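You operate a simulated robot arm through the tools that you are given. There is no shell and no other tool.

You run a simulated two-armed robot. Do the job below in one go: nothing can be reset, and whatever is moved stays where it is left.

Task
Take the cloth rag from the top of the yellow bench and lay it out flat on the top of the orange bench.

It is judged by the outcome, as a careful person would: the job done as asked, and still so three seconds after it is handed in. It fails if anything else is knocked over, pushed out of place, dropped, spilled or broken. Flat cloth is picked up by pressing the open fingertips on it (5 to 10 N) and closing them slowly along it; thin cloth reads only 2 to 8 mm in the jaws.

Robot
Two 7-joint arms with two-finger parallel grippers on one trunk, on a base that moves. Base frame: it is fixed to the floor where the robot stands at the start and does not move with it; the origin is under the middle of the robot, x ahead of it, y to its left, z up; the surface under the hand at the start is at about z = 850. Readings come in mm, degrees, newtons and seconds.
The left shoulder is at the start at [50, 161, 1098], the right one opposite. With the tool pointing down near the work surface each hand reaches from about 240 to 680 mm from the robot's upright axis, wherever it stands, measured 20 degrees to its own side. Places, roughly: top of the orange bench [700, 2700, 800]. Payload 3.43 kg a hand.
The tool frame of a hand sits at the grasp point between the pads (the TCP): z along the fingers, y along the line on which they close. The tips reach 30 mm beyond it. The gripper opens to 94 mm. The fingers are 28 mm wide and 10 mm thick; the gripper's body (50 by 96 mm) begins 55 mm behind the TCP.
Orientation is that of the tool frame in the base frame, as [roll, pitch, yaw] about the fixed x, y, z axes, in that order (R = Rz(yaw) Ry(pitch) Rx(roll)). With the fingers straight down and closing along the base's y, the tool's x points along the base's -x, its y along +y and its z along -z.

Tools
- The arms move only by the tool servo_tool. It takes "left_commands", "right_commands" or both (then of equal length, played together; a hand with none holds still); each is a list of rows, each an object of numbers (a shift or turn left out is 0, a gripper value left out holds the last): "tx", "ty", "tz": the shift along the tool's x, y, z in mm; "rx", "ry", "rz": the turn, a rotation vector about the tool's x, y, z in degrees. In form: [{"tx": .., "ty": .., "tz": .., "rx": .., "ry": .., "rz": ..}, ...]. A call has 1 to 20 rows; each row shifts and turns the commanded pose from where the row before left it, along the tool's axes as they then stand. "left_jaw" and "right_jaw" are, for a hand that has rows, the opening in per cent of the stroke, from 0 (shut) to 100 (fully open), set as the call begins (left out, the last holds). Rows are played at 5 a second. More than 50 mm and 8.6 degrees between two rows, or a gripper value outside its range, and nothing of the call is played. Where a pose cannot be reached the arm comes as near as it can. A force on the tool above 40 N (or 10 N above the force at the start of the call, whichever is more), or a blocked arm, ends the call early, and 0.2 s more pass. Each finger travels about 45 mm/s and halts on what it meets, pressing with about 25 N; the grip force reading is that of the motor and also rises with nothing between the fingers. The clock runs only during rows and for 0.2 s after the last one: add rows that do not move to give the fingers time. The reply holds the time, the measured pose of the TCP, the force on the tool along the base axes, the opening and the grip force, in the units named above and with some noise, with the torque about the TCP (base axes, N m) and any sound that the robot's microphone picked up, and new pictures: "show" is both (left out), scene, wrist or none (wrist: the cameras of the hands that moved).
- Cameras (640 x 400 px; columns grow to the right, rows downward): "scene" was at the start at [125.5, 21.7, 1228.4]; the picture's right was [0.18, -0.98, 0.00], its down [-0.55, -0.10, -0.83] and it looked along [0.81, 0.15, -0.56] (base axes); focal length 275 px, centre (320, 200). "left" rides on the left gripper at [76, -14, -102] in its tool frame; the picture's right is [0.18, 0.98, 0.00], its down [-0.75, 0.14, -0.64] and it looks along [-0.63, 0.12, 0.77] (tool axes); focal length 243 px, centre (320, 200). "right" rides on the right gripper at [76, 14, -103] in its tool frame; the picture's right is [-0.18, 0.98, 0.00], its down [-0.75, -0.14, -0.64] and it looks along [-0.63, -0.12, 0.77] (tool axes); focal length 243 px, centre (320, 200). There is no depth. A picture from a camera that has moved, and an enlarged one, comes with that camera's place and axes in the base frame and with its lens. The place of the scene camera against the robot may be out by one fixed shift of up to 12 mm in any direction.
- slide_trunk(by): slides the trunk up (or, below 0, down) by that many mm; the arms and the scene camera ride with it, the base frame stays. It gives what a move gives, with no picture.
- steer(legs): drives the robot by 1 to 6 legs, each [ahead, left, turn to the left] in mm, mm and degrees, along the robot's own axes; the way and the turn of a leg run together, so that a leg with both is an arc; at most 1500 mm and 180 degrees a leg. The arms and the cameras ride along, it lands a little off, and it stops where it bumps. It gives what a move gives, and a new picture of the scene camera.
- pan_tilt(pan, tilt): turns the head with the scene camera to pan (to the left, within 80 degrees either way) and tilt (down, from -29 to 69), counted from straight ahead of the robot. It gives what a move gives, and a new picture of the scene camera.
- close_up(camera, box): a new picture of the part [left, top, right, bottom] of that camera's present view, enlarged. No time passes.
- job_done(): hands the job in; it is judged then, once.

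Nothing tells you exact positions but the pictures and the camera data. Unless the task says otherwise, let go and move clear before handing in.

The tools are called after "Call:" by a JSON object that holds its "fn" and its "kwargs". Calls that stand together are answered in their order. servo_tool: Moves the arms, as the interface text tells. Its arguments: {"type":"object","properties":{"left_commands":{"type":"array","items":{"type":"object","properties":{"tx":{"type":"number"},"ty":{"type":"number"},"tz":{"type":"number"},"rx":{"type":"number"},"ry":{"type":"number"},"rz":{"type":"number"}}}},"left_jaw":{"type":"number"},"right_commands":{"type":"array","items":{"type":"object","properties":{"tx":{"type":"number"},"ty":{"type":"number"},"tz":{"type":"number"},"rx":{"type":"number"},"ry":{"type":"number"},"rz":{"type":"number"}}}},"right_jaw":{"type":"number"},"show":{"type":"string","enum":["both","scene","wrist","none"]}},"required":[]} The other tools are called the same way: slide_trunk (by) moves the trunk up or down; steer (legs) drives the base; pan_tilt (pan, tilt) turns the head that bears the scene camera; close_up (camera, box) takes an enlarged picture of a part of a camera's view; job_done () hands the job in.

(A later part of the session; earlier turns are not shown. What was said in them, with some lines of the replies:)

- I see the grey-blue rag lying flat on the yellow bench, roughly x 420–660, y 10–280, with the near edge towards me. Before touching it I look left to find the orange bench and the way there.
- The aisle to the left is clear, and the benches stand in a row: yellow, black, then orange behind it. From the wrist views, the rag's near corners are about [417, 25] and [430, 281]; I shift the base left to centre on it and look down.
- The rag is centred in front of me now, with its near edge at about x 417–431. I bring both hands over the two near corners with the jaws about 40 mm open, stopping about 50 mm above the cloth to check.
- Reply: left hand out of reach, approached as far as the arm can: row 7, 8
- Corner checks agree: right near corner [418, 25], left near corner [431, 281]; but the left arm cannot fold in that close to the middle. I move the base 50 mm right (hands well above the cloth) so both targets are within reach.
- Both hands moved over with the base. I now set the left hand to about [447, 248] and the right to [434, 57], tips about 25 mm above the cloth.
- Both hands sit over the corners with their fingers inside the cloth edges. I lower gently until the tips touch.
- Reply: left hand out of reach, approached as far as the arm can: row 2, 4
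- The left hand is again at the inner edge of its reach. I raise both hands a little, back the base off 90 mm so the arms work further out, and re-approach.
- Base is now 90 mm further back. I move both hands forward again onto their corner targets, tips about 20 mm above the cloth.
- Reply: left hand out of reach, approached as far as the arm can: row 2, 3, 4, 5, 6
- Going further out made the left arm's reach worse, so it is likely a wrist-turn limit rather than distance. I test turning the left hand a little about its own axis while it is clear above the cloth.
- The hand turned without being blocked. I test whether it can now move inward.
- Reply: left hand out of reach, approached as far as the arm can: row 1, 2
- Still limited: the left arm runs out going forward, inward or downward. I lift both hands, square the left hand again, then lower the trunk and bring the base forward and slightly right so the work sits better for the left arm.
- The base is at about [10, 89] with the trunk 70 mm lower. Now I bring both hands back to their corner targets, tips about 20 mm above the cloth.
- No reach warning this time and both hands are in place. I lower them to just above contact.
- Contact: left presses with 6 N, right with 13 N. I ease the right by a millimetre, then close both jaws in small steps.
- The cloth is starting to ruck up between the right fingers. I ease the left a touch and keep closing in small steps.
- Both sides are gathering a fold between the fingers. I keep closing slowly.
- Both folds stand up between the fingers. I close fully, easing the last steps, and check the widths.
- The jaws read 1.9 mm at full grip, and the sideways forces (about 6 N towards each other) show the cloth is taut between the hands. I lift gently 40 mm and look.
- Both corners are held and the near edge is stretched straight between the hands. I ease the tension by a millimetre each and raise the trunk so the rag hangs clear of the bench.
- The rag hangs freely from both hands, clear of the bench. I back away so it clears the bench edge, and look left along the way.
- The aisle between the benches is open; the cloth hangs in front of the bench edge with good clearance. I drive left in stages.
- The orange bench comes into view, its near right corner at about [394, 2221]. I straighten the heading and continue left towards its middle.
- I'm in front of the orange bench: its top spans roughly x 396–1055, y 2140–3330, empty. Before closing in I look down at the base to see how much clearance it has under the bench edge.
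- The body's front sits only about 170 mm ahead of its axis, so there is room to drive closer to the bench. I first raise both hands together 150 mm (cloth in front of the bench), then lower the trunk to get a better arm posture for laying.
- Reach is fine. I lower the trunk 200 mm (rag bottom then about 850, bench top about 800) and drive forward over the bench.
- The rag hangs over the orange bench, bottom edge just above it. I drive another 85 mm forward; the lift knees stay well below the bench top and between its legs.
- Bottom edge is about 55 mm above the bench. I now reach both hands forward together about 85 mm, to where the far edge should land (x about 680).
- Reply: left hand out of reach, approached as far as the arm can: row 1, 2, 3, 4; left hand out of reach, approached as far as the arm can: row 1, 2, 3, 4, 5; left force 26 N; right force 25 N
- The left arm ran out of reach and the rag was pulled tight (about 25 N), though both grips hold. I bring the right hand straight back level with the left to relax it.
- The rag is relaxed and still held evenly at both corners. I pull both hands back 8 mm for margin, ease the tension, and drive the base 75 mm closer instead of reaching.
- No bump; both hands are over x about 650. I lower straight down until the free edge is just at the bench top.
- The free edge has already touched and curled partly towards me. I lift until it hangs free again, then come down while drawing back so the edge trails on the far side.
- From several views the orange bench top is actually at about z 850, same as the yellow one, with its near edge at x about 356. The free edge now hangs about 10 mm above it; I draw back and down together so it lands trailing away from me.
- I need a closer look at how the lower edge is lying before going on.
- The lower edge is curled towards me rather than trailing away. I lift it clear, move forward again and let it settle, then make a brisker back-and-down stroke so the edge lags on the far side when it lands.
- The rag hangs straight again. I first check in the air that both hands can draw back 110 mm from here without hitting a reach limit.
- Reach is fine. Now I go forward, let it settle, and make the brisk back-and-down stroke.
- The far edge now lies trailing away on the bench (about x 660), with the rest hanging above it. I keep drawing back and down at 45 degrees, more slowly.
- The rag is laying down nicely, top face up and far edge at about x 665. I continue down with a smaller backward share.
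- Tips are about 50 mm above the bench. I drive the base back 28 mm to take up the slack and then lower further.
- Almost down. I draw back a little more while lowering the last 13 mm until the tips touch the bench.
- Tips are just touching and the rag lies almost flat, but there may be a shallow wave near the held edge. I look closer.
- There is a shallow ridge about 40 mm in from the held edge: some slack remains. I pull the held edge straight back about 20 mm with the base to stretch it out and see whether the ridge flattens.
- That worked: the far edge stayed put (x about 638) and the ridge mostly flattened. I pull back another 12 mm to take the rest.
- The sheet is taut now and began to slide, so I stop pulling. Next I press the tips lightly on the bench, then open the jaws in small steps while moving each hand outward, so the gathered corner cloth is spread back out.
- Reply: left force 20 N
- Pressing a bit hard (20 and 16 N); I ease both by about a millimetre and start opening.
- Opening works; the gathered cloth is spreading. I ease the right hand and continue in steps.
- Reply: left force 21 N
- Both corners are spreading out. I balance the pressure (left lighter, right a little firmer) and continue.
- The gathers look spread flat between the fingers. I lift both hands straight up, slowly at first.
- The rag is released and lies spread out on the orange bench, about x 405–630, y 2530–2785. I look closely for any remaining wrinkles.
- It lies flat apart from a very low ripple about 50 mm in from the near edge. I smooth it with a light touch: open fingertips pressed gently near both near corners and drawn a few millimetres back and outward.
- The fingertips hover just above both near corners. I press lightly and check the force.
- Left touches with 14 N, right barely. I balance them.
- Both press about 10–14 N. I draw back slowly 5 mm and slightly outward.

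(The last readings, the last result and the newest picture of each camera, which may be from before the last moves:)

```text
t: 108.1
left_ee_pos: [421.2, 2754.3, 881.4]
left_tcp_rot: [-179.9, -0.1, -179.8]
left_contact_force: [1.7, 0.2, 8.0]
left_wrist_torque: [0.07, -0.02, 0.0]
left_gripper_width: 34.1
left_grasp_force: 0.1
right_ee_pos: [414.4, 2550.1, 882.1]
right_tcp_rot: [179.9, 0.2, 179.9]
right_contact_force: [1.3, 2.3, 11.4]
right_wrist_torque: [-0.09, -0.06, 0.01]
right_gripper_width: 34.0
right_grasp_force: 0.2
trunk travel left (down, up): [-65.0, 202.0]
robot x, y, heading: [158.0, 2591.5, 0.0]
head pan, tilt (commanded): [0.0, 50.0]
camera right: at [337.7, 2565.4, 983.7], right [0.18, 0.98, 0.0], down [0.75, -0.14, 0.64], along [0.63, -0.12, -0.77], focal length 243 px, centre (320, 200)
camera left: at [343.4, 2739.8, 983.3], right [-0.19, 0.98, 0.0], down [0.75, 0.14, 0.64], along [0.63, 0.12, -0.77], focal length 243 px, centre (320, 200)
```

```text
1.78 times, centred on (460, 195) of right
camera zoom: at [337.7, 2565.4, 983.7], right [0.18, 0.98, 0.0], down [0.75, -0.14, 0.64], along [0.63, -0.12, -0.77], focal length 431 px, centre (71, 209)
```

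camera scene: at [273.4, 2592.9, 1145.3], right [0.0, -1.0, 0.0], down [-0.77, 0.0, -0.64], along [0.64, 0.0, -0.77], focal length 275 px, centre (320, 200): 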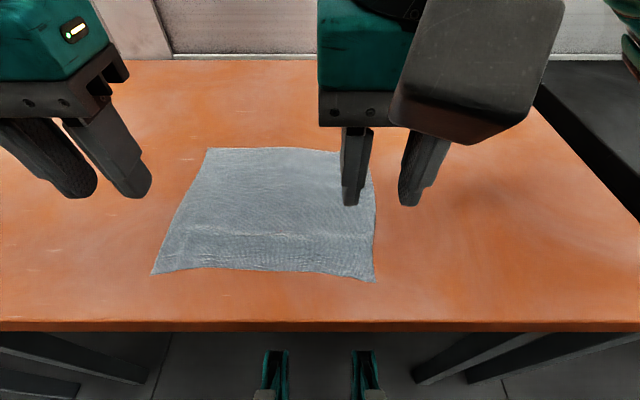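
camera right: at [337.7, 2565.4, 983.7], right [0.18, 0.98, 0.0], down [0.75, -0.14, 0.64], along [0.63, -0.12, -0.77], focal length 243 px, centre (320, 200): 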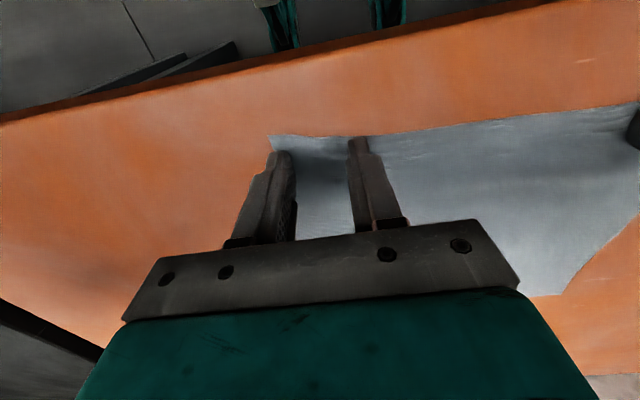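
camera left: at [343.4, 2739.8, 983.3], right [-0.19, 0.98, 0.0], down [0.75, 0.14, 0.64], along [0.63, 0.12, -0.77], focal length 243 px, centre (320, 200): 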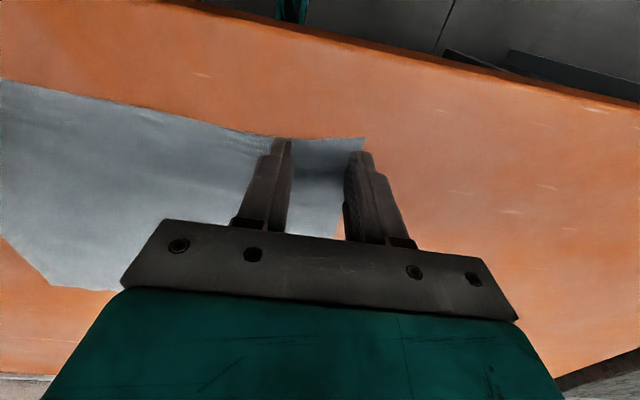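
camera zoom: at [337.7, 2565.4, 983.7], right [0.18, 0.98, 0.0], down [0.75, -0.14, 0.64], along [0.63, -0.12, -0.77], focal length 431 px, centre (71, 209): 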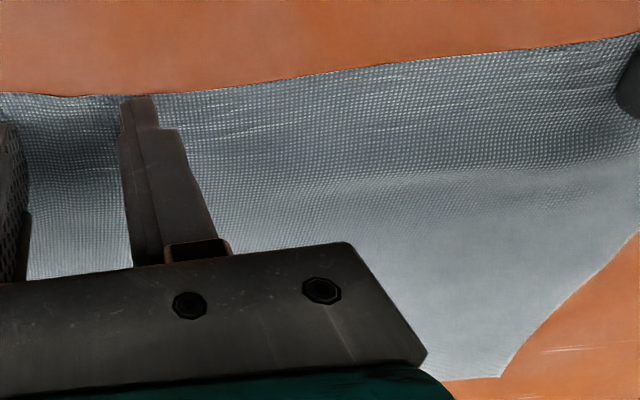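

The ripple has almost vanished. I lift both hands straight up and check the whole rag.

Call:
{"fn": "servo_tool", "kwargs": {"left_commands": [{"tz": -2}, {"tz": -3}, {"tz": -5}, {"tz": -10}, {"tz": -20}, {"tz": -25}, {"tz": -25}, {"tz": -25}, {"tz": -25}, {}], "right_commands": [{"tz": -2}, {"tz": -3}, {"tz": -5}, {"tz": -10}, {"tz": -20}, {"tz": -25}, {"tz": -25}, {"tz": -25}, {"tz": -25}, {}], "show": "both"}}

Call:
{"fn": "close_up", "kwargs": {"camera": "scene", "box": [130, 130, 400, 300]}}

```text
t: 110.3
left_ee_pos: [420.9, 2754.5, 1020.0]
left_tcp_rot: [-180.0, 0.2, -179.9]
left_contact_force: [0.6, 0.0, -0.1]
left_wrist_torque: [-0.02, 0.02, 0.01]
left_gripper_width: 33.8
left_grasp_force: 0.1
right_ee_pos: [414.0, 2551.4, 1020.9]
right_tcp_rot: [179.9, 0.0, -179.9]
right_contact_force: [-0.5, 0.5, 0.4]
right_wrist_torque: [-0.01, -0.01, -0.02]
right_gripper_width: 33.7
right_grasp_force: 0.1
trunk travel left (down, up): [-65.0, 202.0]
robot x, y, heading: [157.4, 2586.9, 0.2]
head pan, tilt (commanded): [0.0, 50.0]
camera scene: at [273.4, 2592.9, 1145.3], right [0.0, -1.0, 0.0], down [-0.77, 0.0, -0.64], along [0.64, 0.0, -0.77], focal length 275 px, centre (320, 200)
camera right: at [338.4, 2565.9, 1124.1], right [0.18, 0.98, 0.0], down [0.75, -0.14, 0.64], along [0.63, -0.12, -0.77], focal length 243 px, centre (320, 200)
camera left: at [342.9, 2740.8, 1123.6], right [-0.19, 0.98, 0.0], down [0.75, 0.14, 0.64], along [0.63, 0.12, -0.77], focal length 243 px, centre (320, 200)
```

scene: 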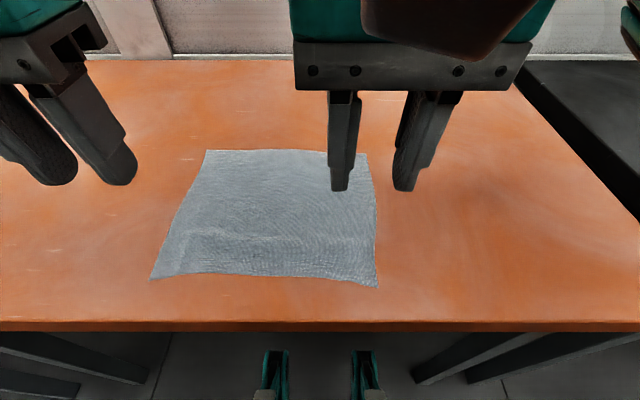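
right: 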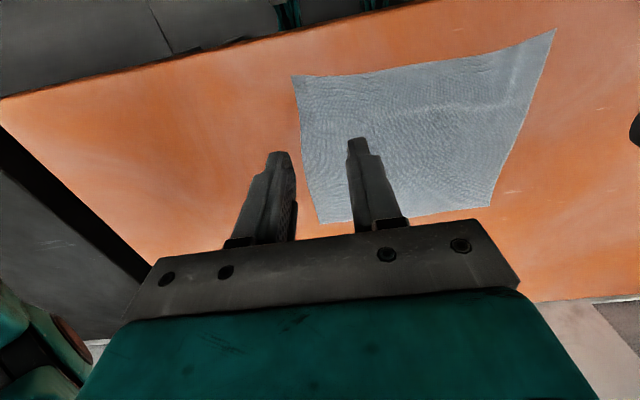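
left: 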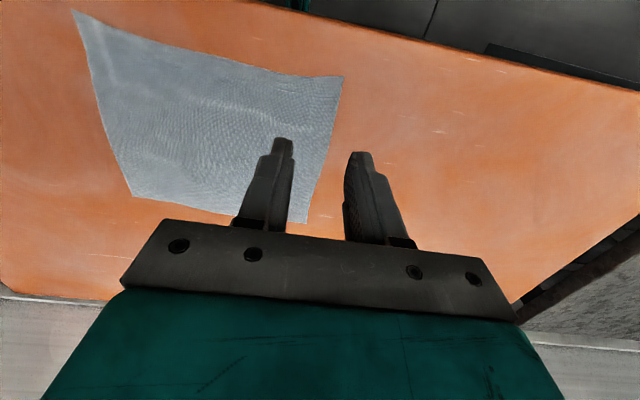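

```text
2.35 times, centred on (265, 215) of scene
camera zoom: at [273.4, 2592.9, 1145.3], right [0.0, -1.0, 0.0], down [-0.77, 0.0, -0.64], along [0.64, 0.0, -0.77], focal length 648 px, centre (449, 165)
```

zoom: 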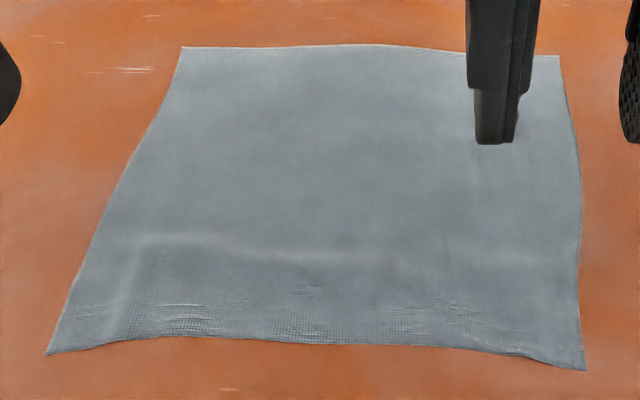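

The rag now lies flat with all four corners spread, well inside the bench top. I back away so the hands are clear and take a last look.

Call:
{"fn": "steer", "kwargs": {"legs": [[-230, 0, 0]]}}

Call:
{"fn": "close_up", "kwargs": {"camera": "scene", "box": [120, 40, 440, 240]}}

```text
t: 112.0
left_ee_pos: [194.5, 2755.3, 1021.7]
left_tcp_rot: [-179.9, 0.1, -179.6]
left_contact_force: [0.0, -0.3, -0.6]
left_wrist_torque: [0.0, 0.02, -0.05]
left_gripper_width: 33.9
left_grasp_force: 0.0
right_ee_pos: [190.4, 2551.4, 1021.8]
right_tcp_rot: [180.0, 0.1, -179.7]
right_contact_force: [-1.0, 0.3, 0.2]
right_wrist_torque: [0.02, -0.01, -0.01]
right_gripper_width: 33.8
right_grasp_force: 0.0
trunk travel left (down, up): [-65.0, 202.0]
robot x, y, heading: [-66.3, 2584.9, 0.5]
head pan, tilt (commanded): [0.0, 50.0]
camera scene: at [47.6, 2592.7, 1145.4], right [0.01, -1.0, 0.0], down [-0.77, -0.01, -0.64], along [0.64, 0.0, -0.77], focal length 275 px, centre (320, 200)
```

scene: 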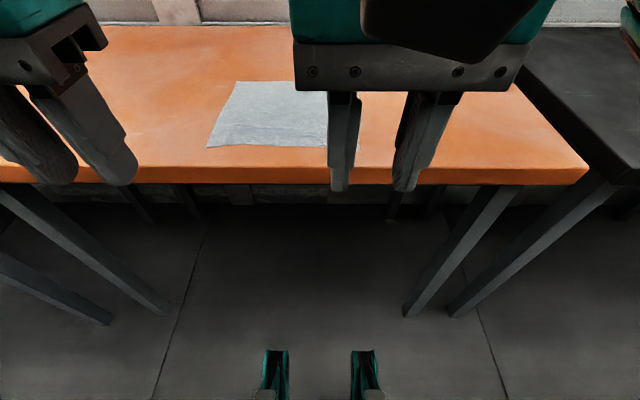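

```text
2.00 times, centred on (280, 140) of scene
camera zoom: at [47.6, 2592.7, 1145.4], right [0.01, -1.0, 0.0], down [-0.77, -0.01, -0.64], along [0.64, 0.0, -0.77], focal length 550 px, centre (400, 320)
```

zoom: 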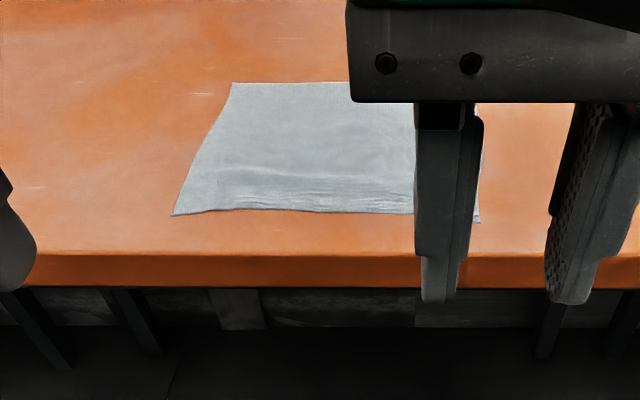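

The rag lies flat on the orange bench top, away from its edges. The hands are empty and clear, and nothing else was touched, so I hand the job in.

Call:
{"fn": "job_done", "kwargs": {}}

```text
The job is handed in.
```

The cloth rag is now on the orange bench, spread out flat with all four corners open, and I've handed the job in. It lies at about x 400–630, y 2530–2785, roughly 45 mm in from the bench's near edge.

- **Finish:** after I smoothed it, only a very slight ripple was left, about 50 mm in from the near edge.
- **Bench height:** the orange bench top is at about z 850, not the roughly 800 given in the task.
- **Strain on the cloth:** while I was positioning it, the left arm ran out of reach and the rag was pulled to about 25 N. Both grips held, and I saw no damage.
- **Other items:** nothing else was knocked or moved that I could see. Both hands are empty and clear of the bench.
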